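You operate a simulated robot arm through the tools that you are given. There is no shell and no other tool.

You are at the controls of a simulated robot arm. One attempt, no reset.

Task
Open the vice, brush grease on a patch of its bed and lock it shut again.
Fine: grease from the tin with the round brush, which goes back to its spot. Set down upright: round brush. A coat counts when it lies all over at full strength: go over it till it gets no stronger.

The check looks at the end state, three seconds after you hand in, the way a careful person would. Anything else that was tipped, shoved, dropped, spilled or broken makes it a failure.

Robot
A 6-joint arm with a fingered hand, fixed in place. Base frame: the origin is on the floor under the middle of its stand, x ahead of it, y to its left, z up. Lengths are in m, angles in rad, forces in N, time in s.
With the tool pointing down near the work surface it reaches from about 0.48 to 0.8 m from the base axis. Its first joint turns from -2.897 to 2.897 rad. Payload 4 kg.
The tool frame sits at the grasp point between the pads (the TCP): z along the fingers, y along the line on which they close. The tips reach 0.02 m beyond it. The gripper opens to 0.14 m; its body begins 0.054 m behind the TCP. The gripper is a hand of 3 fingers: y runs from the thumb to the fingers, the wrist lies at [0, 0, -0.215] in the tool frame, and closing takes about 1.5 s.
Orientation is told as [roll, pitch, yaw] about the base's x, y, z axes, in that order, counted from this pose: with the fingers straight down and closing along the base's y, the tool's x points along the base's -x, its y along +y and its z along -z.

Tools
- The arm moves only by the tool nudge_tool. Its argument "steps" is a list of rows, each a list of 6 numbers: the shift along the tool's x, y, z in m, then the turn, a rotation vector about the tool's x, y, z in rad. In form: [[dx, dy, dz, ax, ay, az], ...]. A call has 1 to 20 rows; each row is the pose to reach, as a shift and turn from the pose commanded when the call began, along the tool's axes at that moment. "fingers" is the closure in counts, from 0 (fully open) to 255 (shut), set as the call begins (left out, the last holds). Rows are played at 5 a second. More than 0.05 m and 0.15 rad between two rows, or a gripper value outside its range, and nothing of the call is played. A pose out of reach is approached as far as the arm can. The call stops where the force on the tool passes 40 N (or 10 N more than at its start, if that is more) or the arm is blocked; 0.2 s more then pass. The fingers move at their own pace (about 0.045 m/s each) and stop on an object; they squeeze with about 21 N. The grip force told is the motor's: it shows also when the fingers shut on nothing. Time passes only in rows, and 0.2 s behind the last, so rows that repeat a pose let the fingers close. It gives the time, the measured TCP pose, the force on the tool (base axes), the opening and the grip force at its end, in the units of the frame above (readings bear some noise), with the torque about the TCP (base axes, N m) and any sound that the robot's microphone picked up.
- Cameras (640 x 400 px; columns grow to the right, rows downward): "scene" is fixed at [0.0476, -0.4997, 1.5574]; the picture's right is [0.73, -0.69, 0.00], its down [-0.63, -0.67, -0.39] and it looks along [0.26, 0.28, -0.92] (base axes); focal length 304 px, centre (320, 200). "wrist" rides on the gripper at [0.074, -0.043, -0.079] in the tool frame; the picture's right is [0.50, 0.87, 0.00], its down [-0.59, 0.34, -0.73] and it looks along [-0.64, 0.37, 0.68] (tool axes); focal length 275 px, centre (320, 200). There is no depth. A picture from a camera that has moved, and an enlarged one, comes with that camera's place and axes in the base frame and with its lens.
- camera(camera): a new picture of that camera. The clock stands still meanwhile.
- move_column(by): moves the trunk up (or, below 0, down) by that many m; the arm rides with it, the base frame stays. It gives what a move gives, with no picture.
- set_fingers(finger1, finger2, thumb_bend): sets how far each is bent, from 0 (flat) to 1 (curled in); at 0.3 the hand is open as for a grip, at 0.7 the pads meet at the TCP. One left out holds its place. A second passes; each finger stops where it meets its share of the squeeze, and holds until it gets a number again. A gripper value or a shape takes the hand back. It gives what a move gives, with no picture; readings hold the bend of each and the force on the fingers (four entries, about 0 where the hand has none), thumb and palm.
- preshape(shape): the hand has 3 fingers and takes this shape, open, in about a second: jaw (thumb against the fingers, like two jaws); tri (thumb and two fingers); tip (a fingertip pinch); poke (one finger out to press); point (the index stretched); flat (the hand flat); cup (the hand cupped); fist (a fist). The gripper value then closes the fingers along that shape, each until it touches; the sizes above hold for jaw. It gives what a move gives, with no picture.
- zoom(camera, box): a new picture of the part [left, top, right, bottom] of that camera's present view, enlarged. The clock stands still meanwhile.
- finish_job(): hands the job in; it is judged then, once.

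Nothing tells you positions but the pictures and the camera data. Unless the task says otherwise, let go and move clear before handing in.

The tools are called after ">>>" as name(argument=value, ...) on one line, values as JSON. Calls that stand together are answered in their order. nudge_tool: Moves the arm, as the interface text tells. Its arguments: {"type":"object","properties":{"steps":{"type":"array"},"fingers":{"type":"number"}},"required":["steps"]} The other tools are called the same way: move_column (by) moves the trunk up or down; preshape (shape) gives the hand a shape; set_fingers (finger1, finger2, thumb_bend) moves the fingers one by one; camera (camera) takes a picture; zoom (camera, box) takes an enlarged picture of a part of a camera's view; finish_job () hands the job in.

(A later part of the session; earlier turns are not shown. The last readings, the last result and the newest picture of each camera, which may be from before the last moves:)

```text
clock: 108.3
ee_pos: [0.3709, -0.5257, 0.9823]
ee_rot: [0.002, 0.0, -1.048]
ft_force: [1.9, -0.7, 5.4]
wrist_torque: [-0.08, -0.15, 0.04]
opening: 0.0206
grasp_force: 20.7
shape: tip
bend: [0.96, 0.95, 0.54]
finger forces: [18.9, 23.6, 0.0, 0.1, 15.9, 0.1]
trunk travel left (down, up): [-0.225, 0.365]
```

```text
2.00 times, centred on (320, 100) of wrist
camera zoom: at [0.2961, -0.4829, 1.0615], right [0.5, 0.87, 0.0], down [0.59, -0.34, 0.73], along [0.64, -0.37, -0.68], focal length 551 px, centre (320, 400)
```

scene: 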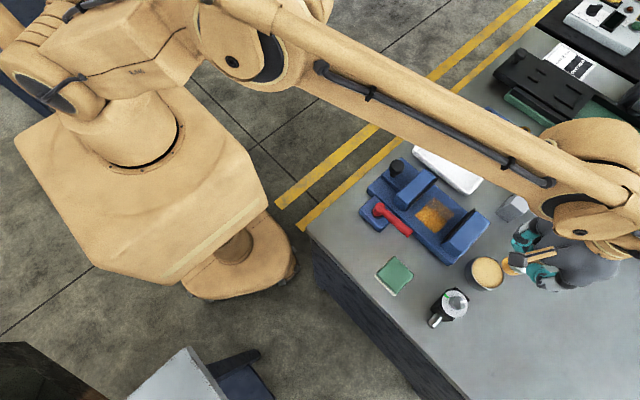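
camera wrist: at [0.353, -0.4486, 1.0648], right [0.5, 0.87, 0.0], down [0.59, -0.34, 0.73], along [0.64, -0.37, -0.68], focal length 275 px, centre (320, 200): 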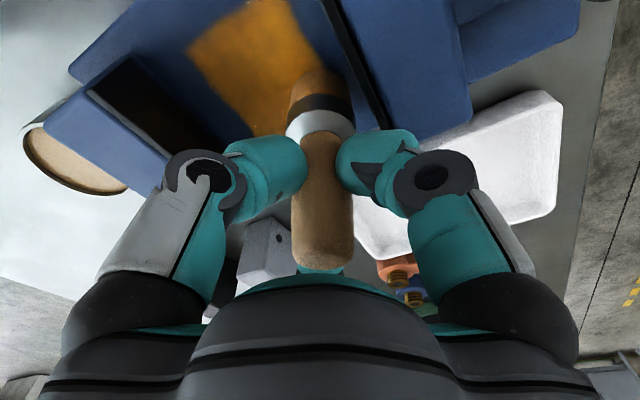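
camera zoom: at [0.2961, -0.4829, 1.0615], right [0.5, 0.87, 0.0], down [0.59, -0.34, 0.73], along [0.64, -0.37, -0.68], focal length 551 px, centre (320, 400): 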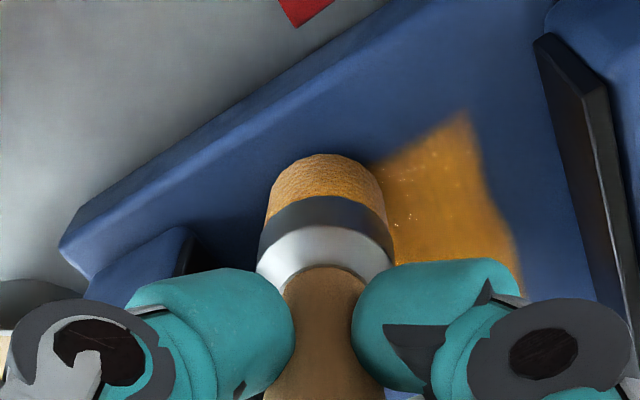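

>>> nudge_tool(steps=[[-0.0073, 0.0126, 0.0003, 0, 0, 0], [-0.0145, 0.0251, 0.0003, 0, 0, 0], [-0.0218, 0.0377, 0.0003, 0, 0, 0], [-0.03, 0.052, 0.0003, 0, 0, 0], [-0.0144, 0.061, 0.0003, 0, 0, 0], [-0.0062, 0.0467, 0.0003, 0, 0, 0], [0.0011, 0.0341, 0.0003, 0, 0, 0], [0.0083, 0.0216, 0.0003, 0, 0, 0], [0.0156, 0.009, 0.0003, 0, 0, 0], [0.0303, 0.0175, 0.0003, 0, 0, 0], [0.023, 0.0301, 0.0003, 0, 0, 0], [0.0158, 0.0426, 0.0003, 0, 0, 0], [0.0085, 0.0552, 0.0003, 0, 0, 0], [0.0003, 0.0695, 0.0003, 0, 0, 0], [-0.0144, 0.061, 0.0003, 0, 0, 0], [-0.03, 0.052, 0.0003, 0, 0, 0], [-0.03, 0.052, 0.0003, 0, 0, 0]])

>>> nudge_tool(steps=[[0, 0, -0.01, 0, 0, 0], [0, 0, -0.04, 0, 0, 0], [0, 0, -0.088, 0, 0, 0], [0, 0, -0.088, 0, 0, 0]])

>>> camera(camera="wrist")

>>> zoom(camera="scene", box=[400, 165, 490, 245])

```text
clock: 111.9
ee_pos: [0.4306, -0.5265, 0.9837]
ee_rot: [0.002, 0.0, -1.047]
ft_force: [1.3, 3.4, 8.1]
wrist_torque: [0.14, -0.08, -0.04]
opening: 0.0206
grasp_force: 21.0
shape: tip
bend: [0.96, 0.52, 0.54]
finger forces: [25.5, 20.5, 0.0, 0.1, 16.3, 0.0]
trunk travel left (down, up): [-0.225, 0.365]
```

```text
clock: 112.9
ee_pos: [0.4302, -0.5268, 1.0713]
ee_rot: [0.001, 0.003, -1.047]
ft_force: [-0.3, -0.3, -2.4]
wrist_torque: [0.0, -0.03, 0.01]
opening: 0.0206
grasp_force: 20.8
shape: tip
bend: [0.95, 0.52, 0.54]
finger forces: [19.8, 19.9, 0.0, 0.0, 15.8, 0.0]
trunk travel left (down, up): [-0.225, 0.365]
```

```text
taken
camera wrist: at [0.3544, -0.4854, 1.1502], right [0.5, 0.87, 0.0], down [0.59, -0.34, 0.73], along [0.64, -0.37, -0.68], focal length 275 px, centre (320, 200)
```

wrist: 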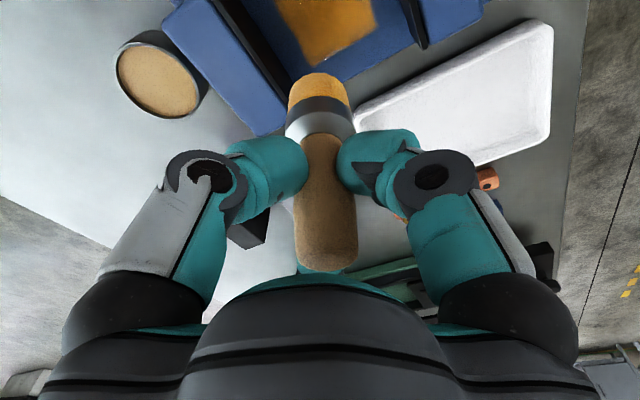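

```text
5.00 times, centred on (445, 205) of scene
camera zoom: at [0.0476, -0.4997, 1.5574], right [0.73, -0.69, 0.0], down [-0.63, -0.67, -0.39], along [0.26, 0.28, -0.92], focal length 1518 px, centre (-305, 175)
```

zoom: 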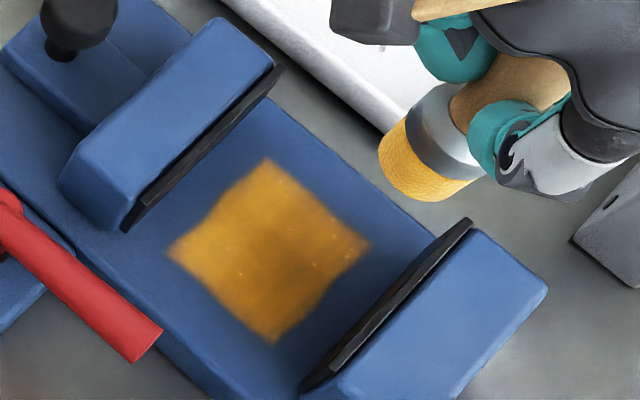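

The patch looks the same as after the previous coat. I'll check with the same close-up to compare.

>>> zoom(camera="scene", box=[430, 190, 470, 225])

>>> zoom(camera="scene", box=[410, 190, 460, 240])

>>> zoom(camera="wrist", box=[220, 0, 380, 120])

```text
11.43 times, centred on (450, 208) of scene
camera zoom: at [0.0476, -0.4997, 1.5574], right [0.73, -0.69, 0.0], down [-0.63, -0.67, -0.39], along [0.26, 0.28, -0.92], focal length 3468 px, centre (-1166, 114)
```

zoom: 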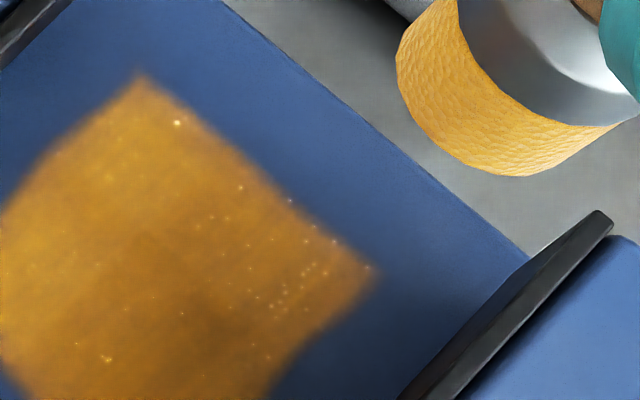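

```text
8.00 times, centred on (435, 215) of scene
camera zoom: at [0.0476, -0.4997, 1.5574], right [0.73, -0.69, 0.0], down [-0.63, -0.67, -0.39], along [0.26, 0.28, -0.92], focal length 2428 px, centre (-600, 80)
```

zoom: 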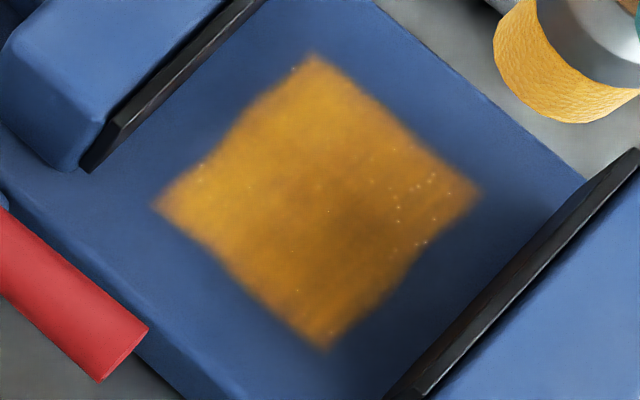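

```text
3.33 times, centred on (300, 60) of wrist
camera zoom: at [0.3544, -0.4854, 1.1502], right [0.5, 0.87, 0.0], down [0.59, -0.34, 0.73], along [0.64, -0.37, -0.68], focal length 918 px, centre (387, 667)
```

zoom: 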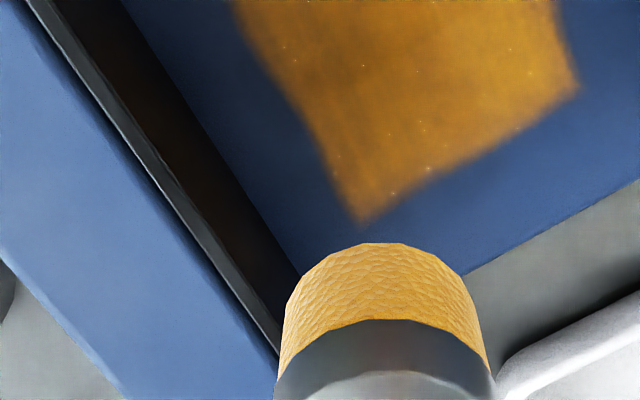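

The coat is unchanged between the two coats, so it's at full strength and the dark tone is only shading. Now I'll carry the brush back to its spot.

>>> nudge_tool(steps=[[0, 0, -0.015, 0, 0, 0], [-0.0149, -0.0403, -0.015, 0, 0, 0], [-0.0298, -0.0805, -0.015, 0, 0, 0], [-0.0447, -0.1208, -0.015, 0, 0, 0], [-0.0595, -0.1611, -0.015, 0, 0, 0], [-0.0744, -0.2014, -0.015, 0, 0, 0], [-0.0893, -0.2416, -0.015, 0, 0, 0], [-0.1042, -0.2819, -0.015, 0, 0, 0], [-0.1042, -0.2819, -0.015, 0, 0, 0]])

>>> camera(camera="wrist")

>>> zoom(camera="wrist", box=[240, 40, 400, 280])

>>> camera(camera="scene")

```text
clock: 114.9
ee_pos: [0.2395, -0.7581, 1.0856]
ee_rot: [0.001, 0.002, -1.048]
ft_force: [-0.4, -0.6, -1.1]
wrist_torque: [-0.05, 0.02, -0.02]
opening: 0.0205
grasp_force: 20.6
shape: tip
bend: [0.95, 0.52, 0.54]
finger forces: [18.9, 19.4, 0.0, 0.1, 15.7, 0.0]
trunk travel left (down, up): [-0.225, 0.365]
```

```text
taken
camera wrist: at [0.1639, -0.7157, 1.1639], right [0.5, 0.87, 0.0], down [0.59, -0.34, 0.73], along [0.64, -0.37, -0.68], focal length 275 px, centre (320, 200)
```

wrist: 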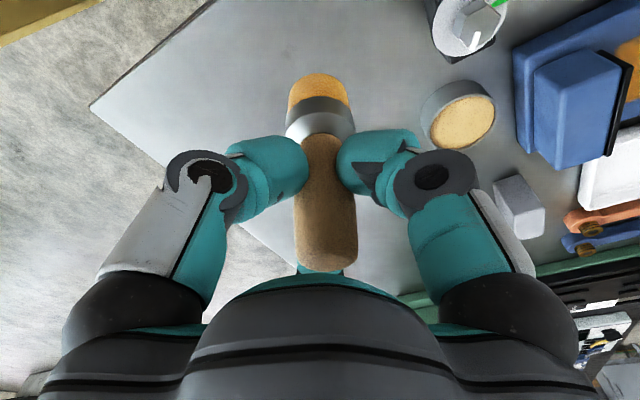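

```text
1.67 times, centred on (320, 160) of wrist
camera zoom: at [0.1639, -0.7157, 1.1639], right [0.5, 0.87, 0.0], down [0.59, -0.34, 0.73], along [0.64, -0.37, -0.68], focal length 459 px, centre (320, 267)
```

zoom: 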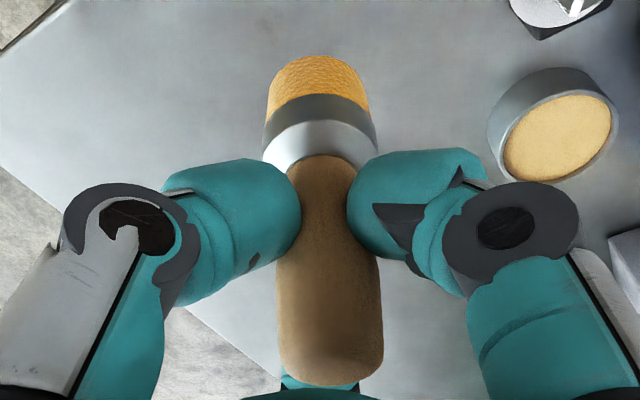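

```text
taken
```

scene: 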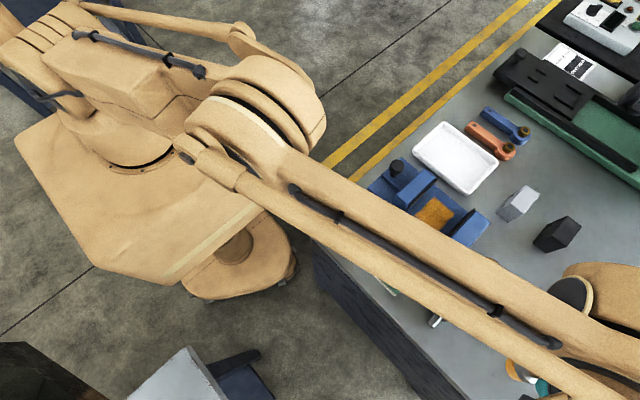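

The brush leans about 0.08 rad in the grip. I'll tilt the hand to set it upright over its spot and come down most of the way.

>>> nudge_tool(steps=[[0.0065, -0.0043, 0, -0.0625, -0.048, 0], [0.0065, -0.0043, 0.04, -0.0625, -0.048, 0], [0.0065, -0.0043, 0.08, -0.0625, -0.048, 0], [0.0065, -0.0043, 0.105, -0.0625, -0.048, 0], [0.0065, -0.0043, 0.118, -0.0625, -0.048, 0], [0.0065, -0.0043, 0.118, -0.0625, -0.048, 0]])

>>> camera(camera="wrist")

>>> camera(camera="scene")

```text
clock: 116.3
ee_pos: [0.2306, -0.7539, 0.9663]
ee_rot: [0.064, -0.049, -1.049]
ft_force: [-0.3, -0.2, -1.7]
wrist_torque: [0.0, -0.03, 0.02]
opening: 0.0204
grasp_force: 21.1
shape: tip
bend: [0.95, 0.52, 0.54]
finger forces: [18.8, 19.3, 0.0, 0.0, 15.8, 0.1]
trunk travel left (down, up): [-0.225, 0.365]
```

```text
taken
camera wrist: at [0.1494, -0.7106, 1.0394], right [0.5, 0.87, 0.03], down [0.53, -0.33, 0.78], along [0.69, -0.37, -0.62], focal length 275 px, centre (320, 200)
```

wrist: 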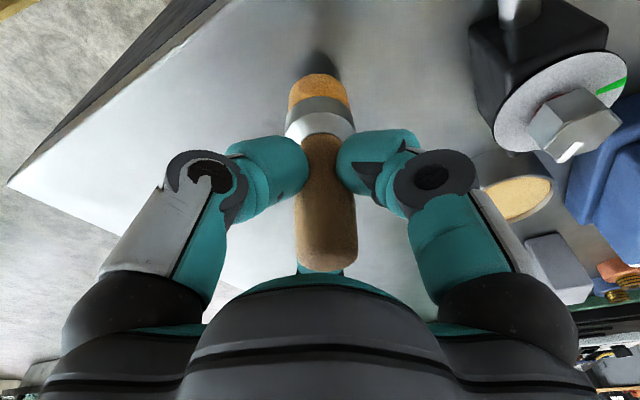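

```text
taken
```

scene: 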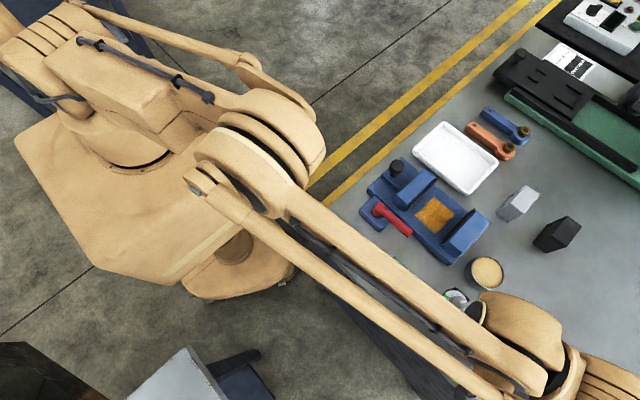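

>>> nudge_tool(steps=[[0.0002, -0.0002, 0.003, 0, 0, 0], [0.0003, -0.0004, 0.006, 0, 0, 0], [0.0004, -0.0005, 0.008, 0, 0, 0], [0.0004, -0.0005, 0.008, 0, 0, 0]])

```text
clock: 117.3
ee_pos: [0.2315, -0.7541, 0.9584]
ee_rot: [0.064, -0.048, -1.049]
ft_force: [-0.1, 0.0, -0.6]
wrist_torque: [-0.02, -0.01, 0.03]
opening: 0.0207
grasp_force: 20.4
shape: tip
bend: [0.95, 0.52, 0.54]
finger forces: [18.7, 19.3, 0.0, 0.1, 15.6, 0.1]
trunk travel left (down, up): [-0.225, 0.365]
```

>>> nudge_tool(steps=[[0, 0, 0.001, 0, 0, 0], [0, 0, 0.002, 0, 0, 0], [0, 0, 0.002, 0, 0, 0]])

```text
clock: 118.1
ee_pos: [0.2321, -0.754, 0.9577]
ee_rot: [0.065, -0.046, -1.05]
ft_force: [0.0, -0.3, -0.5]
wrist_torque: [0.04, -0.03, 0.03]
opening: 0.0206
grasp_force: 20.6
shape: tip
bend: [0.95, 0.52, 0.54]
finger forces: [18.8, 19.3, 0.0, 0.0, 15.7, 0.0]
trunk travel left (down, up): [-0.225, 0.365]
```

>>> nudge_tool(steps=[[0, 0, 0.001, 0, 0, 0], [0, 0, 0.002, 0, 0, 0], [0, 0, 0.002, 0, 0, 0]])

```text
clock: 118.9
ee_pos: [0.2318, -0.7545, 0.9542]
ee_rot: [0.064, -0.047, -1.049]
ft_force: [0.9, 0.7, -1.4]
wrist_torque: [0.0, 0.01, 0.03]
opening: 0.0205
grasp_force: 21.4
shape: tip
bend: [0.95, 0.52, 0.54]
finger forces: [18.8, 19.3, 0.1, 0.1, 15.7, 0.0]
trunk travel left (down, up): [-0.225, 0.365]
```

>>> nudge_tool(steps=[[0, 0, 0.001, 0, 0, 0], [0, 0, 0.002, 0, 0, 0], [0, 0, 0.002, 0, 0, 0]])

>>> zoom(camera="wrist", box=[240, 20, 400, 280])

```text
clock: 119.7
ee_pos: [0.2318, -0.7528, 0.9533]
ee_rot: [0.065, -0.046, -1.048]
ft_force: [-0.8, -0.6, 4.6]
wrist_torque: [-0.01, -0.02, -0.01]
opening: 0.0202
grasp_force: 20.9
shape: tip
bend: [0.95, 0.52, 0.54]
finger forces: [19.4, 20.2, 0.1, 0.0, 17.3, 0.0]
trunk travel left (down, up): [-0.225, 0.365]
```

```text
1.54 times, centred on (320, 150) of wrist
camera zoom: at [0.1505, -0.71, 1.026], right [0.5, 0.87, 0.03], down [0.53, -0.33, 0.78], along [0.69, -0.37, -0.62], focal length 424 px, centre (320, 277)
```

zoom: 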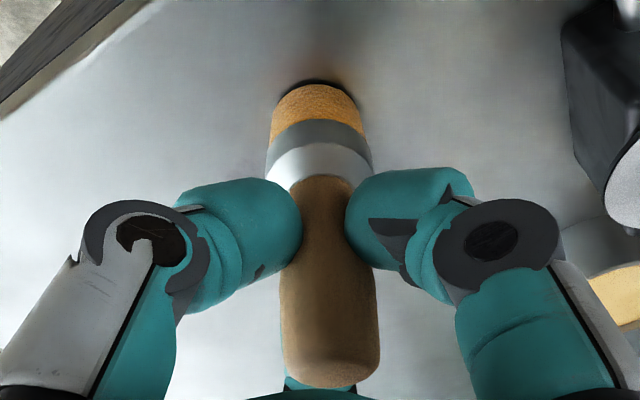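

Contact at about 5 N. I'll press a touch more so the bristles sit flat, then open the fingers.

>>> nudge_tool(steps=[[0, 0, 0.0008, 0, 0, 0], [0, 0, 0.0008, 0, 0, 0]])

>>> nudge_tool(steps=[[0, 0, 0, 0, 0, 0], [0, 0, 0, 0, 0, 0], [0, 0, 0, 0, 0, 0], [0, 0, 0, 0, 0, 0], [0, 0, 0, 0, 0, 0], [0, 0, 0, 0, 0, 0]], fingers=120)

>>> camera(camera="wrist")

```text
clock: 120.3
ee_pos: [0.2318, -0.7529, 0.9525]
ee_rot: [0.065, -0.047, -1.05]
ft_force: [-2.3, -0.6, 8.9]
wrist_torque: [-0.02, 0.0, -0.03]
opening: 0.0206
grasp_force: 21.0
shape: tip
bend: [0.95, 0.95, 0.54]
finger forces: [20.2, 20.8, 0.1, 0.0, 18.8, 0.0]
trunk travel left (down, up): [-0.225, 0.365]
```

```text
clock: 121.7
ee_pos: [0.2329, -0.7543, 0.9528]
ee_rot: [0.064, -0.047, -1.049]
ft_force: [-0.2, 0.4, -0.5]
wrist_torque: [-0.01, -0.04, 0.03]
opening: 0.0737
grasp_force: 0.1
shape: tip
bend: [0.33, 0.33, 0.32]
finger forces: [0.0, 0.0, 0.0, 0.1, 0.0, 0.1]
trunk travel left (down, up): [-0.225, 0.365]
```

```text
taken
camera wrist: at [0.1512, -0.7105, 1.0247], right [0.5, 0.87, 0.03], down [0.53, -0.33, 0.78], along [0.69, -0.37, -0.62], focal length 275 px, centre (320, 200)
```

wrist: 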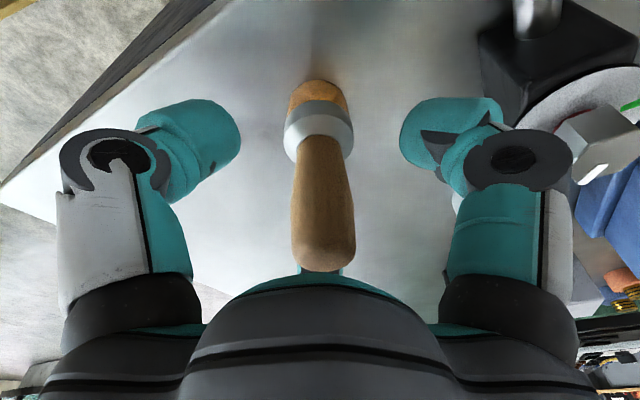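

The brush stands free. I'll rise straight up along base z, then untilt the hand.

>>> nudge_tool(steps=[[-0.001, 0.0012, -0.02, 0, 0, 0], [-0.0024, 0.0031, -0.05, 0, 0, 0], [-0.0043, 0.0056, -0.09, 0, 0, 0], [-0.0062, 0.0081, -0.13, 0, 0, 0], [-0.0062, 0.0081, -0.13, 0.0625, 0.048, 0], [-0.0062, 0.0081, -0.13, 0.0625, 0.048, 0]])

>>> zoom(camera="wrist", box=[270, 0, 380, 110])

>>> camera(camera="scene")

```text
clock: 123.1
ee_pos: [0.2341, -0.7528, 1.0831]
ee_rot: [0.003, 0.001, -1.048]
ft_force: [0.3, 0.6, 0.6]
wrist_torque: [0.0, -0.01, 0.0]
opening: 0.0736
grasp_force: 0.1
shape: tip
bend: [0.33, 0.33, 0.32]
finger forces: [0.0, 0.1, 0.1, 0.0, 0.0, 0.1]
trunk travel left (down, up): [-0.225, 0.365]
```

```text
3.64 times, centred on (325, 55) of wrist
camera zoom: at [0.157, -0.7111, 1.1616], right [0.5, 0.87, 0.0], down [0.59, -0.34, 0.73], along [0.64, -0.37, -0.68], focal length 1001 px, centre (302, 727)
```

zoom: 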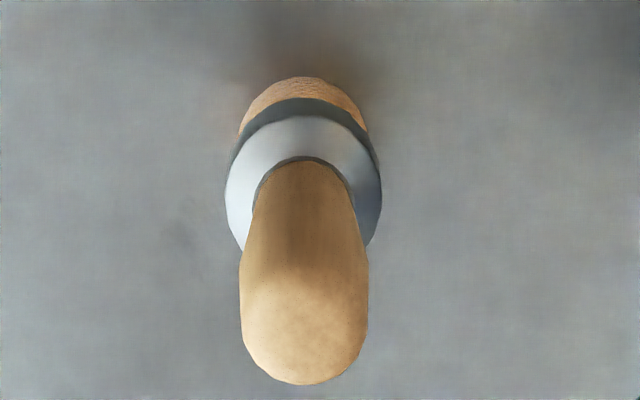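

```text
taken
```

scene: 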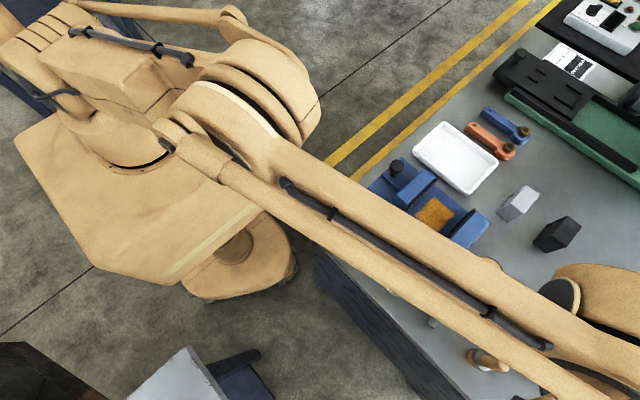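

>>> zoom(camera="scene", box=[440, 320, 540, 390])

```text
5.71 times, centred on (490, 355) of scene
camera zoom: at [0.0476, -0.4997, 1.5574], right [0.73, -0.69, 0.0], down [-0.63, -0.67, -0.39], along [0.26, 0.28, -0.92], focal length 1734 px, centre (-651, -686)
```

zoom: 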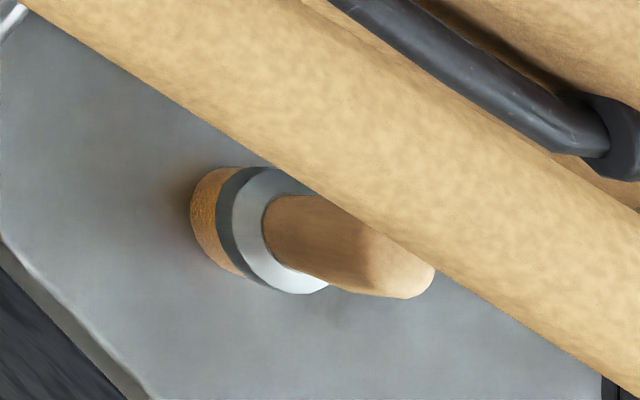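

The brush is back on its spot, upright, within about 2 mm. Next I'll go over to the knob to close the jaw.

>>> nudge_tool(steps=[[0.0244, 0.033, 0, 0, 0, 0], [0.0487, 0.066, 0, 0, 0, 0], [0.0731, 0.099, 0, 0, 0, 0], [0.0974, 0.132, 0, 0, 0, 0], [0.1218, 0.165, 0, 0, 0, 0], [0.1462, 0.198, 0, 0, 0, 0], [0.1705, 0.231, 0, 0, 0, 0], [0.1949, 0.264, 0, 0, 0, 0], [0.2192, 0.297, 0, 0, 0, 0], [0.2436, 0.33, 0, 0, 0, 0], [0.2436, 0.33, 0.03, 0, 0, 0], [0.2436, 0.33, 0.03, 0, 0, 0]], fingers=145)

>>> camera(camera="wrist")

>>> camera(camera="scene")

```text
clock: 125.7
ee_pos: [0.3967, -0.3755, 1.0513]
ee_rot: [0.002, -0.001, -1.048]
ft_force: [0.3, 0.3, 0.4]
wrist_torque: [-0.01, 0.0, -0.01]
opening: 0.0607
grasp_force: 0.1
shape: tip
bend: [0.37, 0.37, 0.36]
finger forces: [0.0, 0.1, 0.0, 0.1, 0.1, 0.0]
trunk travel left (down, up): [-0.225, 0.365]
```

```text
taken
camera wrist: at [0.3216, -0.333, 1.1312], right [0.5, 0.87, 0.0], down [0.59, -0.34, 0.73], along [0.64, -0.37, -0.68], focal length 275 px, centre (320, 200)
```

wrist: 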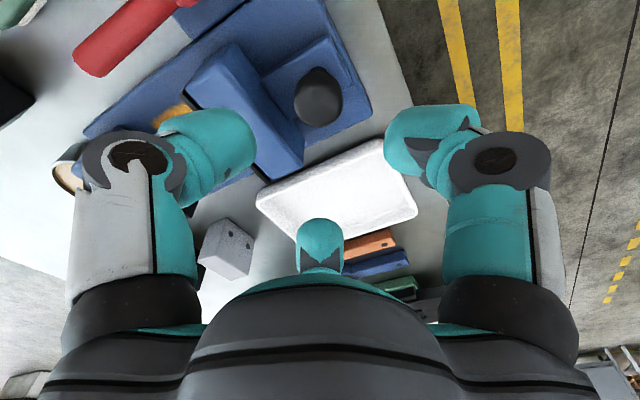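

```text
taken
```

scene: 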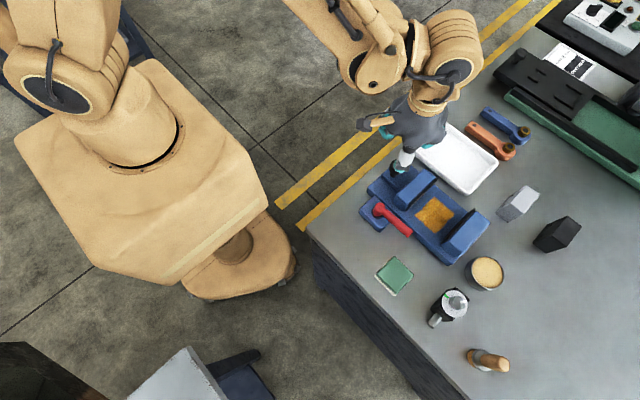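

>>> nudge_tool(steps=[[-0.0013, -0.0008, 0.04, 0, 0, 0], [-0.0013, -0.0008, 0.075, 0, 0, 0], [-0.0013, -0.0008, 0.095, 0, 0, 0], [-0.0013, -0.0008, 0.102, 0, 0, 0], [-0.0013, -0.0008, 0.102, 0, 0, 0]])

>>> camera(camera="wrist")

>>> nudge_tool(steps=[[0, 0, 0, 0, 0, 0], [0, 0, 0, 0, 0, 0], [0, 0, 0, 0, 0, 0], [0, 0, 0, 0, 0, 0], [0, 0, 0, 0, 0, 0], [0, 0, 0, 0, 0, 0]], fingers=255)

```text
clock: 126.9
ee_pos: [0.3961, -0.3795, 0.9517]
ee_rot: [0.002, 0.002, -1.046]
ft_force: [-0.3, -1.0, 0.7]
wrist_torque: [-0.01, 0.0, 0.01]
opening: 0.0608
grasp_force: 0.0
shape: tip
bend: [0.37, 0.37, 0.36]
finger forces: [0.1, 0.0, 0.0, 0.0, 0.0, 0.0]
trunk travel left (down, up): [-0.225, 0.365]
```

```text
taken
camera wrist: at [0.3214, -0.3368, 1.03], right [0.5, 0.87, 0.0], down [0.59, -0.34, 0.73], along [0.64, -0.37, -0.68], focal length 275 px, centre (320, 200)
```

wrist: 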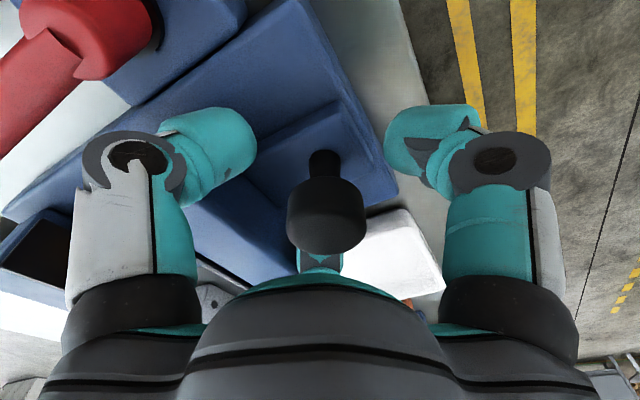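

```text
clock: 128.3
ee_pos: [0.3964, -0.3807, 0.9504]
ee_rot: [0.003, 0.004, -1.046]
ft_force: [-3.6, 2.5, -29.6]
wrist_torque: [-0.03, 0.07, 0.05]
opening: 0.0152
grasp_force: 20.5
shape: tip
bend: [0.83, 0.84, 0.58]
finger forces: [22.4, 21.6, 0.1, 0.0, 18.7, 0.0]
trunk travel left (down, up): [-0.225, 0.365]
```

Gripped on the knob. I'll slide the jaw back toward the fixed jaw.

>>> nudge_tool(steps=[[0, 0, 0.003, 0, 0, 0], [-0.0108, -0.0063, 0.003, 0, 0, 0], [-0.0217, -0.0125, 0.003, 0, 0, 0], [-0.0325, -0.0188, 0.003, 0, 0, 0], [-0.0433, -0.025, 0.003, 0, 0, 0], [-0.0541, -0.0313, 0.003, 0, 0, 0], [-0.065, -0.0375, 0.003, 0, 0, 0], [-0.0693, -0.04, 0.003, 0, 0, 0], [-0.0693, -0.04, 0.003, 0, 0, 0]])

>>> zoom(camera="scene", box=[310, 140, 500, 280])

```text
clock: 130.3
ee_pos: [0.3956, -0.4574, 0.9481]
ee_rot: [0.003, 0.0, -1.045]
ft_force: [8.4, 2.1, 9.4]
wrist_torque: [-0.02, -0.15, 0.0]
opening: 0.0159
grasp_force: 21.1
shape: tip
bend: [0.85, 0.86, 0.58]
finger forces: [21.2, 23.4, 0.0, 0.1, 17.5, 0.0]
trunk travel left (down, up): [-0.225, 0.365]
```

```text
2.86 times, centred on (405, 210) of scene
camera zoom: at [0.0476, -0.4997, 1.5574], right [0.73, -0.69, 0.0], down [-0.63, -0.67, -0.39], along [0.26, 0.28, -0.92], focal length 867 px, centre (77, 171)
```

zoom: 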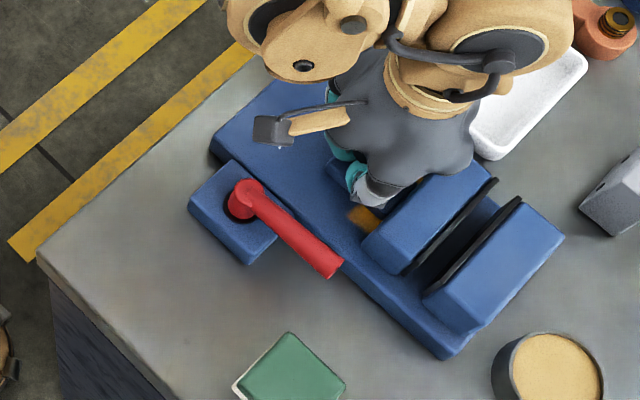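

>>> nudge_tool(steps=[[-0.0043, -0.0025, 0, 0, 0, 0], [-0.0087, -0.005, 0, 0, 0, 0], [-0.0117, -0.0068, 0, 0, 0, 0], [-0.0139, -0.008, 0, 0, 0, 0], [-0.0156, -0.009, 0, 0, 0, 0], [-0.0156, -0.009, 0, 0, 0, 0]])

>>> zoom(camera="scene", box=[380, 150, 500, 260])

```text
clock: 131.7
ee_pos: [0.3981, -0.4749, 0.949]
ee_rot: [0.0, 0.003, -1.048]
ft_force: [-3.0, 25.7, -16.6]
wrist_torque: [-0.01, -0.05, -0.03]
opening: 0.0155
grasp_force: 21.6
shape: tip
bend: [0.84, 0.86, 0.59]
finger forces: [24.4, 15.8, 0.0, 0.0, 16.8, 0.1]
trunk travel left (down, up): [-0.225, 0.365]
```

```text
3.64 times, centred on (440, 205) of scene
camera zoom: at [0.0476, -0.4997, 1.5574], right [0.73, -0.69, 0.0], down [-0.63, -0.67, -0.39], along [0.26, 0.28, -0.92], focal length 1104 px, centre (-116, 182)
```

zoom: 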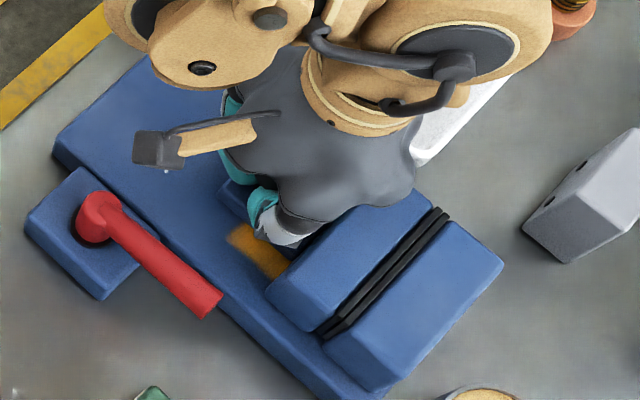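

The pads are pressed together (about 26 N), so the vice is closed. I'll release the knob and rise.

>>> nudge_tool(steps=[[0, 0, 0, 0, 0, 0], [0, 0, 0, 0, 0, 0], [0, 0, 0, 0, 0, 0], [0, 0, 0, 0, 0, 0], [0, 0, 0, 0, 0, 0], [0, 0, 0, 0, 0, 0]], fingers=145)

>>> nudge_tool(steps=[[0, 0, -0.02, 0, 0, 0], [0, 0, -0.05, 0, 0, 0], [0, 0, -0.09, 0, 0, 0], [0, 0, -0.13, 0, 0, 0], [0, 0, -0.13, 0, 0, 0]])

>>> camera(camera="wrist")

>>> zoom(camera="scene", box=[340, 140, 500, 280])

```text
clock: 133.1
ee_pos: [0.3957, -0.4771, 0.9488]
ee_rot: [0.003, 0.001, -1.046]
ft_force: [0.2, 4.3, 3.2]
wrist_torque: [-0.1, -0.11, 0.2]
opening: 0.0598
grasp_force: 0.0
shape: tip
bend: [0.37, 0.37, 0.36]
finger forces: [0.1, 4.3, 0.1, 0.0, 0.1, 0.1]
trunk travel left (down, up): [-0.225, 0.365]
```

```text
clock: 134.3
ee_pos: [0.3968, -0.4783, 1.078]
ee_rot: [0.002, 0.0, -1.047]
ft_force: [0.1, 0.6, 0.3]
wrist_torque: [-0.01, 0.01, 0.02]
opening: 0.0598
grasp_force: 0.1
shape: tip
bend: [0.37, 0.37, 0.36]
finger forces: [0.1, 0.1, 0.0, 0.1, 0.0, 0.0]
trunk travel left (down, up): [-0.225, 0.365]
```

```text
taken
camera wrist: at [0.3217, -0.4354, 1.1579], right [0.5, 0.87, 0.0], down [0.59, -0.34, 0.73], along [0.64, -0.37, -0.68], focal length 275 px, centre (320, 200)
```

wrist: 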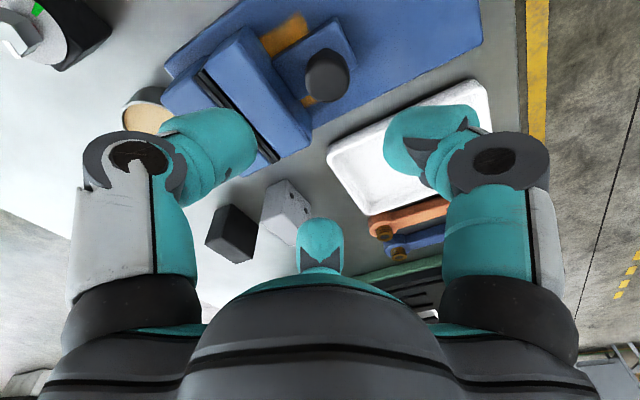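

```text
2.86 times, centred on (420, 210) of scene
camera zoom: at [0.0476, -0.4997, 1.5574], right [0.73, -0.69, 0.0], down [-0.63, -0.67, -0.39], along [0.26, 0.28, -0.92], focal length 867 px, centre (34, 171)
```

zoom: 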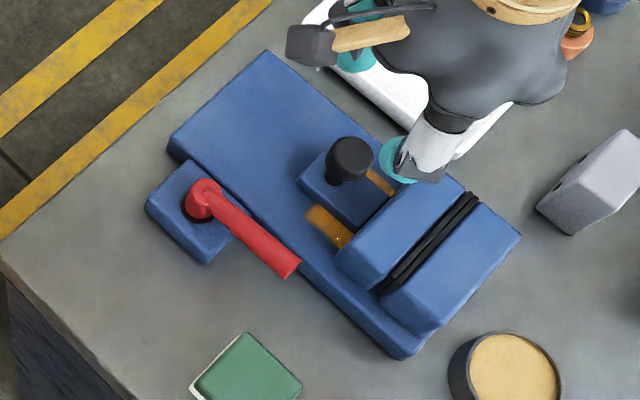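

The vice is closed just as at the start, with the coat still in place. Now I'll return to the lever with the grip pose I used before (yaw ≈ −1.49) and swing it back to lock.

>>> nudge_tool(steps=[[0.0128, -0.0155, 0, 0, 0, 0.11], [0.0256, -0.031, 0, 0, 0, 0.22], [0.0384, -0.0465, 0, 0, 0, 0.33], [0.0512, -0.062, 0, 0, 0, 0.44], [0.0512, -0.062, 0, 0, 0, 0.44]], fingers=165)

>>> camera(camera="wrist")

>>> zoom(camera="scene", box=[340, 140, 500, 280])

```text
clock: 135.5
ee_pos: [0.3157, -0.4639, 1.0796]
ee_rot: [-0.001, 0.001, -1.489]
ft_force: [-0.3, -0.3, -0.3]
wrist_torque: [0.04, 0.01, 0.02]
opening: 0.0498
grasp_force: 0.0
shape: tip
bend: [0.4, 0.4, 0.4]
finger forces: [0.0, 0.1, 0.0, 0.0, 0.0, 0.0]
trunk travel left (down, up): [-0.225, 0.365]
```

```text
taken
camera wrist: at [0.2665, -0.3941, 1.158], right [0.82, 0.57, 0.0], down [0.39, -0.56, 0.73], along [0.42, -0.6, -0.68], focal length 275 px, centre (320, 200)
```

wrist: 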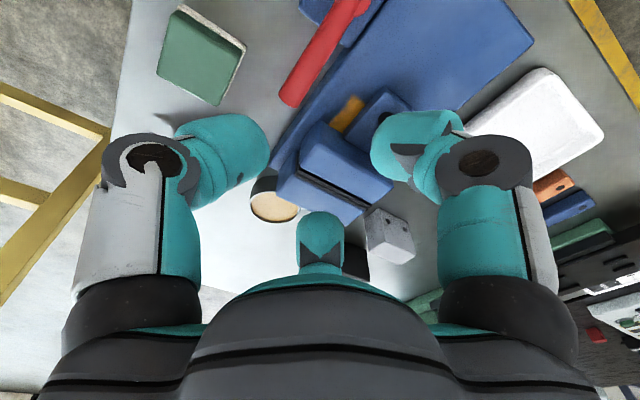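

```text
2.86 times, centred on (420, 210) of scene
camera zoom: at [0.0476, -0.4997, 1.5574], right [0.73, -0.69, 0.0], down [-0.63, -0.67, -0.39], along [0.26, 0.28, -0.92], focal length 867 px, centre (34, 171)
```

zoom: 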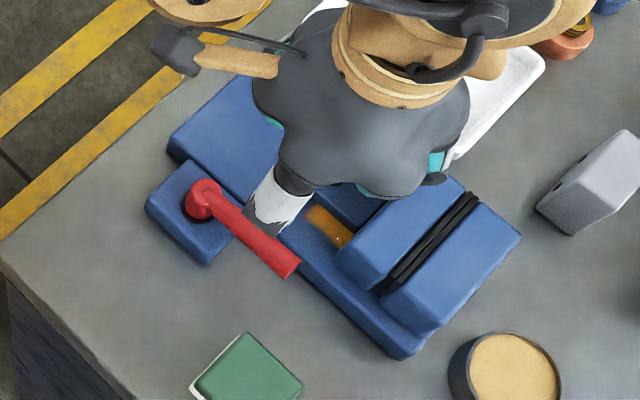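

>>> nudge_tool(steps=[[0, 0, 0.04, 0, 0, 0], [0, 0, 0.08, 0, 0, 0], [0, 0, 0.105, 0, 0, 0], [0, 0, 0.12, 0, 0, 0], [0, 0, 0.129, 0, 0, 0], [0, 0, 0.129, 0, 0, 0]])

>>> camera(camera="wrist")

```text
clock: 136.9
ee_pos: [0.3179, -0.4643, 0.9496]
ee_rot: [0.001, 0.001, -1.488]
ft_force: [-0.7, 1.1, 0.1]
wrist_torque: [0.0, 0.01, 0.01]
opening: 0.0497
grasp_force: 0.0
shape: tip
bend: [0.4, 0.41, 0.4]
finger forces: [0.0, 1.0, 0.0, 0.0, 0.1, 0.0]
trunk travel left (down, up): [-0.225, 0.365]
```

```text
taken
camera wrist: at [0.2671, -0.3941, 1.0278], right [0.82, 0.57, 0.0], down [0.39, -0.56, 0.73], along [0.42, -0.6, -0.68], focal length 275 px, centre (320, 200)
```

wrist: 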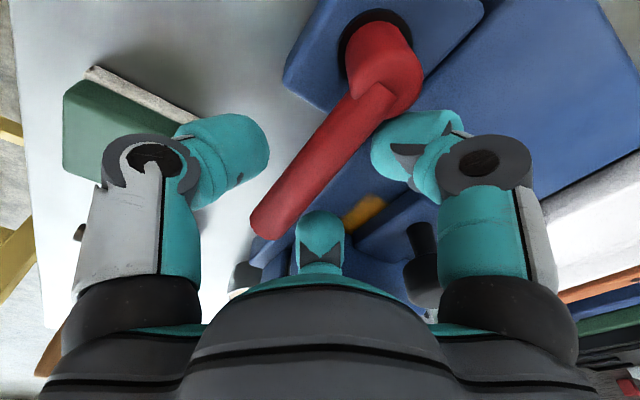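

>>> nudge_tool(steps=[[0.003, 0, 0, 0, 0, 0], [0.003, 0, 0, 0, 0, 0]])

>>> nudge_tool(steps=[[0, 0, 0, 0, 0, 0], [0, 0, 0, 0, 0, 0], [0, 0, 0, 0, 0, 0], [0, 0, 0, 0, 0, 0], [0, 0, 0, 0, 0, 0], [0, 0, 0, 0, 0, 0]], fingers=255)

>>> camera(camera="wrist")

```text
clock: 137.5
ee_pos: [0.3174, -0.4613, 0.9497]
ee_rot: [0.004, 0.004, -1.488]
ft_force: [-0.2, 0.1, 0.8]
wrist_torque: [0.01, 0.0, 0.0]
opening: 0.0496
grasp_force: 0.1
shape: tip
bend: [0.4, 0.41, 0.4]
finger forces: [0.0, 0.0, 0.1, 0.0, 0.0, 0.0]
trunk travel left (down, up): [-0.225, 0.365]
```

```text
clock: 138.9
ee_pos: [0.3172, -0.4619, 0.9503]
ee_rot: [0.0, 0.0, -1.488]
ft_force: [6.0, -0.5, -4.9]
wrist_torque: [0.07, 0.02, -0.15]
opening: 0.0236
grasp_force: 21.0
shape: tip
bend: [0.98, 0.67, 0.49]
finger forces: [13.6, 13.5, 0.0, 0.0, 21.8, 0.0]
trunk travel left (down, up): [-0.225, 0.365]
```

```text
taken
camera wrist: at [0.2678, -0.3913, 1.0282], right [0.82, 0.57, 0.0], down [0.39, -0.56, 0.73], along [0.42, -0.6, -0.68], focal length 275 px, centre (320, 200)
```

wrist: 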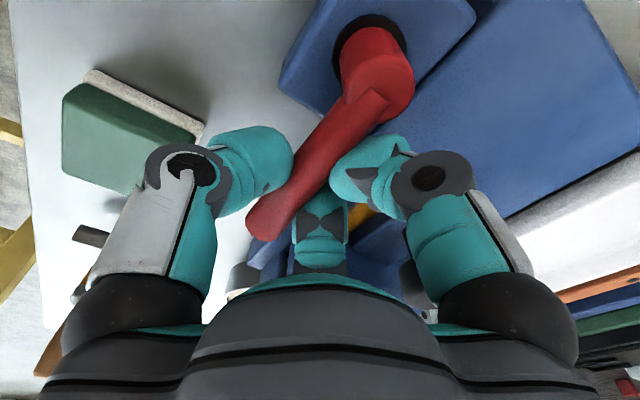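

The lever is held. I'll swing it back toward −x about the hub.

>>> nudge_tool(steps=[[0.0001, -0.0035, 0, 0, 0, 0.07], [0.0004, -0.007, 0, 0, 0, 0.14], [0.001, -0.0105, 0, 0, 0, 0.21], [0.0017, -0.0139, 0, 0, 0, 0.28], [0.0028, -0.0173, 0, 0, 0, 0.35], [0.004, -0.0206, 0, 0, 0, 0.42], [0.0072, -0.0269, 0, 0, 0, 0.56], [0.0112, -0.0325, 0, 0, 0, 0.7], [0.0112, -0.0325, 0, 0, 0, 0.7]])

>>> camera(camera="wrist")

```text
clock: 140.9
ee_pos: [0.2853, -0.4532, 0.9479]
ee_rot: [0.002, 0.001, -2.19]
ft_force: [11.7, -13.6, 18.7]
wrist_torque: [0.14, 0.06, -0.67]
opening: 0.0195
grasp_force: 21.1
shape: tip
bend: [0.99, 0.72, 0.48]
finger forces: [38.9, 12.5, 0.1, 0.0, 31.1, 0.1]
trunk travel left (down, up): [-0.225, 0.365]
```

```text
taken
camera wrist: at [0.2913, -0.3685, 1.0269], right [1.0, -0.09, 0.0], down [-0.06, -0.68, 0.73], along [-0.07, -0.73, -0.68], focal length 275 px, centre (320, 200)
```

wrist: 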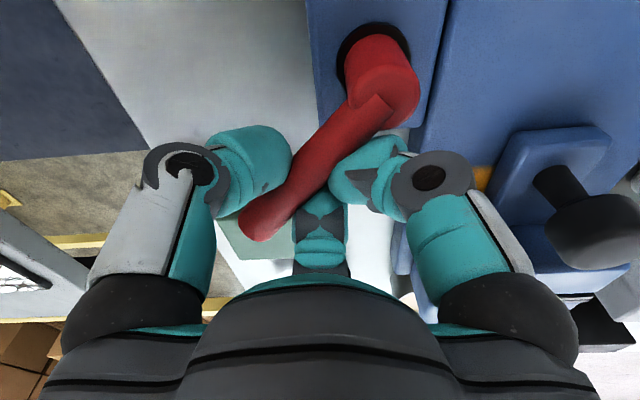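

The lever follows (now about 0.8 rad from locked). I'll ease the vertical load a bit and continue.

>>> nudge_tool(steps=[[0, 0, -0.002, 0, 0, 0], [0, 0, -0.003, 0, 0, 0]])

```text
clock: 141.5
ee_pos: [0.2844, -0.4534, 0.9507]
ee_rot: [-0.003, 0.0, -2.186]
ft_force: [7.9, -5.6, -17.8]
wrist_torque: [-0.15, -0.1, -0.33]
opening: 0.0181
grasp_force: 21.4
shape: tip
bend: [0.98, 0.72, 0.48]
finger forces: [18.5, 11.9, 0.1, 0.0, 22.0, 0.0]
trunk travel left (down, up): [-0.225, 0.365]
```

>>> nudge_tool(steps=[[0, -0.0049, 0.0015, 0, 0, 0.1], [0.0006, -0.0098, 0.0015, 0, 0, 0.2], [0.0016, -0.0146, 0.0015, 0, 0, 0.3], [0.0031, -0.0193, 0.0015, 0, 0, 0.4], [0.0031, -0.0193, 0.0015, 0, 0, 0.4]])

>>> camera(camera="wrist")

```text
clock: 142.7
ee_pos: [0.2704, -0.4399, 0.9497]
ee_rot: [-0.002, 0.003, -2.588]
ft_force: [17.5, -7.5, -7.8]
wrist_torque: [-0.1, -0.24, -0.56]
opening: 0.0183
grasp_force: 20.9
shape: tip
bend: [0.98, 0.72, 0.48]
finger forces: [23.6, 13.4, 0.0, 0.0, 25.4, 0.0]
trunk travel left (down, up): [-0.225, 0.365]
```

```text
taken
camera wrist: at [0.3105, -0.3652, 1.0292], right [0.88, -0.47, 0.0], down [-0.32, -0.6, 0.73], along [-0.35, -0.64, -0.68], focal length 275 px, centre (320, 200)
```

wrist: 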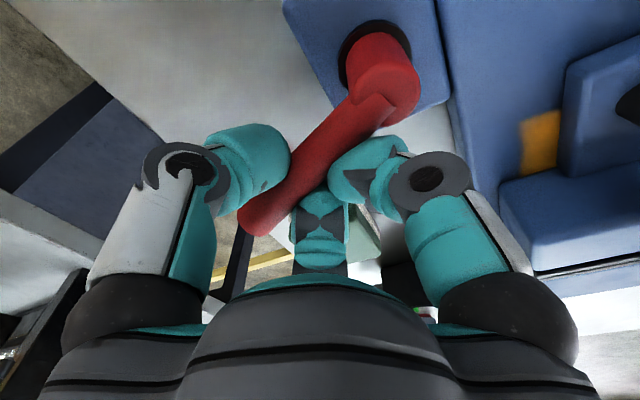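

>>> nudge_tool(steps=[[0, -0.0049, 0, 0, 0, 0.1], [0.0006, -0.0098, 0, 0, 0, 0.2], [0.0011, -0.0122, 0, 0, 0, 0.25], [0.0016, -0.0146, 0, 0, 0, 0.3], [0.0016, -0.0146, 0, 0, 0, 0.3]])

>>> camera(camera="wrist")

```text
clock: 143.9
ee_pos: [0.2648, -0.4277, 0.9489]
ee_rot: [-0.003, 0.0, -2.888]
ft_force: [23.1, -15.1, 4.2]
wrist_torque: [-0.08, -0.31, -0.85]
opening: 0.0185
grasp_force: 20.9
shape: tip
bend: [0.98, 0.72, 0.48]
finger forces: [32.4, 15.2, 0.0, 0.1, 29.8, 0.1]
trunk travel left (down, up): [-0.225, 0.365]
```

```text
taken
camera wrist: at [0.3248, -0.3673, 1.0287], right [0.7, -0.71, 0.0], down [-0.48, -0.48, 0.73], along [-0.52, -0.51, -0.68], focal length 275 px, centre (320, 200)
```

wrist: 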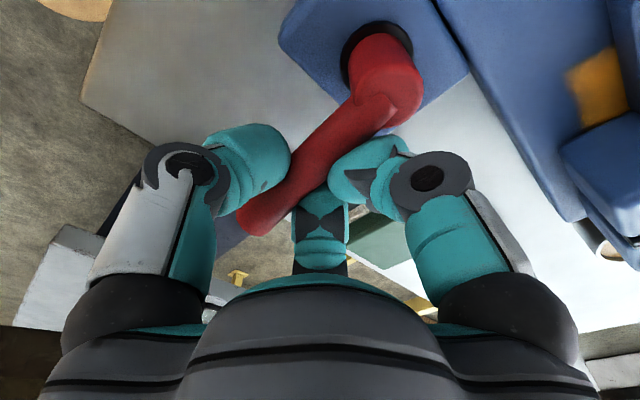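

The lever is nearly back at its original direction (tip ≈ (0.221, −0.422)). I'll press gently on toward its stop.

>>> nudge_tool(steps=[[0.0029, 0.0008, 0, 0, 0, 0], [0.0029, -0.0017, 0, 0, 0, 0.05], [0.0029, -0.0041, 0, 0, 0, 0.1], [0.0029, -0.0041, 0, 0, 0, 0.1]])

>>> camera(camera="wrist")

```text
clock: 144.9
ee_pos: [0.2651, -0.4242, 0.9502]
ee_rot: [-0.003, 0.0, -2.989]
ft_force: [2.9, -37.1, 8.2]
wrist_torque: [-0.31, -0.03, -0.2]
opening: 0.0182
grasp_force: 20.6
shape: tip
bend: [0.98, 0.72, 0.49]
finger forces: [30.2, 30.2, 0.0, 0.1, 21.8, 0.0]
trunk travel left (down, up): [-0.225, 0.365]
```

```text
taken
camera wrist: at [0.3302, -0.371, 1.0286], right [0.63, -0.78, 0.0], down [-0.53, -0.43, 0.73], along [-0.57, -0.46, -0.68], focal length 275 px, centre (320, 200)
```

wrist: 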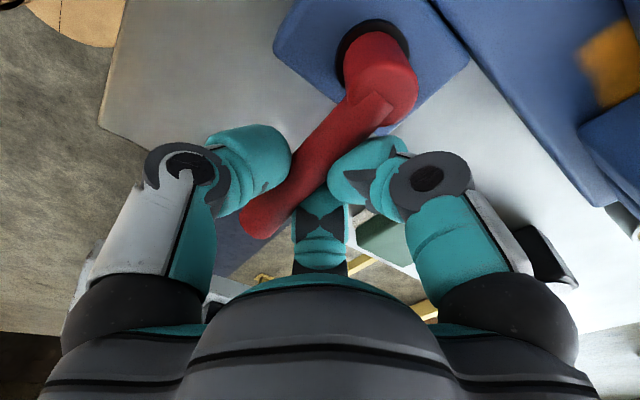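

The lever is against its stop (about 37 N resisting) and points in its original direction. I'll ease off and release.

>>> nudge_tool(steps=[[0, 0.0015, 0, 0, 0, -0.03], [0, 0.0015, 0, 0, 0, -0.03]])

>>> nudge_tool(steps=[[0, 0, 0, 0, 0, 0], [0, 0, 0, 0, 0, 0], [0, 0, 0, 0, 0, 0], [0, 0, 0, 0, 0, 0], [0, 0, 0, 0, 0, 0], [0, 0, 0, 0, 0, 0]], fingers=110)

>>> camera(camera="wrist")

```text
clock: 145.5
ee_pos: [0.2643, -0.4243, 0.9502]
ee_rot: [-0.003, 0.001, -2.959]
ft_force: [1.3, -28.9, 5.1]
wrist_torque: [-0.26, -0.03, -0.55]
opening: 0.0187
grasp_force: 21.3
shape: tip
bend: [0.98, 0.72, 0.48]
finger forces: [39.2, 19.2, 0.0, 0.1, 27.4, 0.0]
trunk travel left (down, up): [-0.225, 0.365]
```

```text
clock: 146.9
ee_pos: [0.2646, -0.423, 0.9501]
ee_rot: [-0.002, 0.0, -2.956]
ft_force: [0.9, 0.2, 0.2]
wrist_torque: [-0.02, -0.04, 0.01]
opening: 0.0793
grasp_force: 0.0
shape: tip
bend: [0.32, 0.32, 0.3]
finger forces: [0.1, 0.0, 0.1, 0.0, 0.1, 0.0]
trunk travel left (down, up): [-0.225, 0.365]
```

```text
taken
camera wrist: at [0.3289, -0.3672, 1.0296], right [0.65, -0.76, 0.0], down [-0.52, -0.44, 0.73], along [-0.56, -0.48, -0.68], focal length 275 px, centre (320, 200)
```

wrist: 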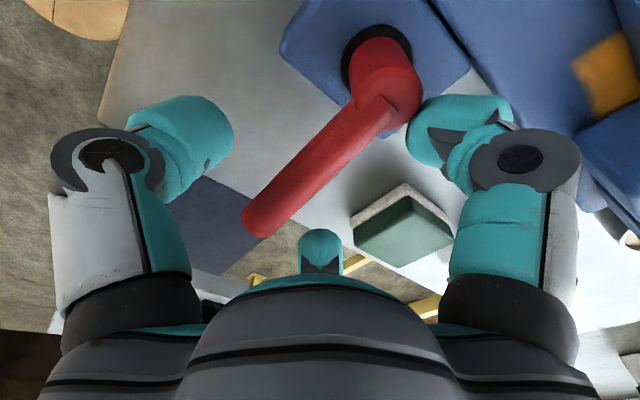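

>>> nudge_tool(steps=[[0, 0, -0.03, 0, 0, 0], [0, 0, -0.07, 0, 0, 0], [0, 0, -0.11, 0, 0, 0], [0, 0, -0.15, 0, 0, 0], [0, 0, -0.19, 0, 0, 0], [0, 0, -0.19, 0, 0, 0]])

>>> camera(camera="wrist")

>>> zoom(camera="scene", box=[340, 140, 500, 280])

```text
clock: 148.3
ee_pos: [0.267, -0.4242, 1.1406]
ee_rot: [-0.003, 0.002, -2.956]
ft_force: [0.4, 0.0, 0.3]
wrist_torque: [0.01, 0.01, 0.03]
opening: 0.0795
grasp_force: 0.1
shape: tip
bend: [0.31, 0.32, 0.3]
finger forces: [0.0, 0.0, 0.0, 0.0, 0.0, 0.1]
trunk travel left (down, up): [-0.225, 0.365]
```

```text
taken
camera wrist: at [0.3307, -0.3689, 1.2193], right [0.65, -0.76, 0.0], down [-0.52, -0.44, 0.73], along [-0.56, -0.48, -0.68], focal length 275 px, centre (320, 200)
```

wrist: 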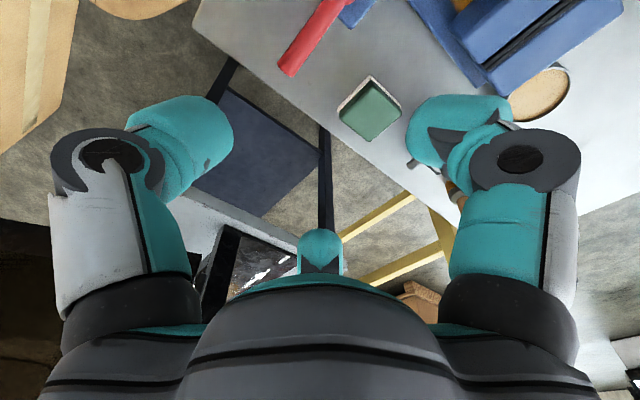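

```text
2.86 times, centred on (420, 210) of scene
camera zoom: at [0.0476, -0.4997, 1.5574], right [0.73, -0.69, 0.0], down [-0.63, -0.67, -0.39], along [0.26, 0.28, -0.92], focal length 867 px, centre (34, 171)
```

zoom: 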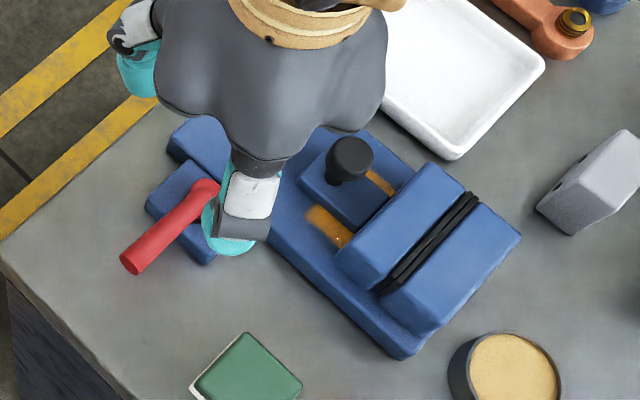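

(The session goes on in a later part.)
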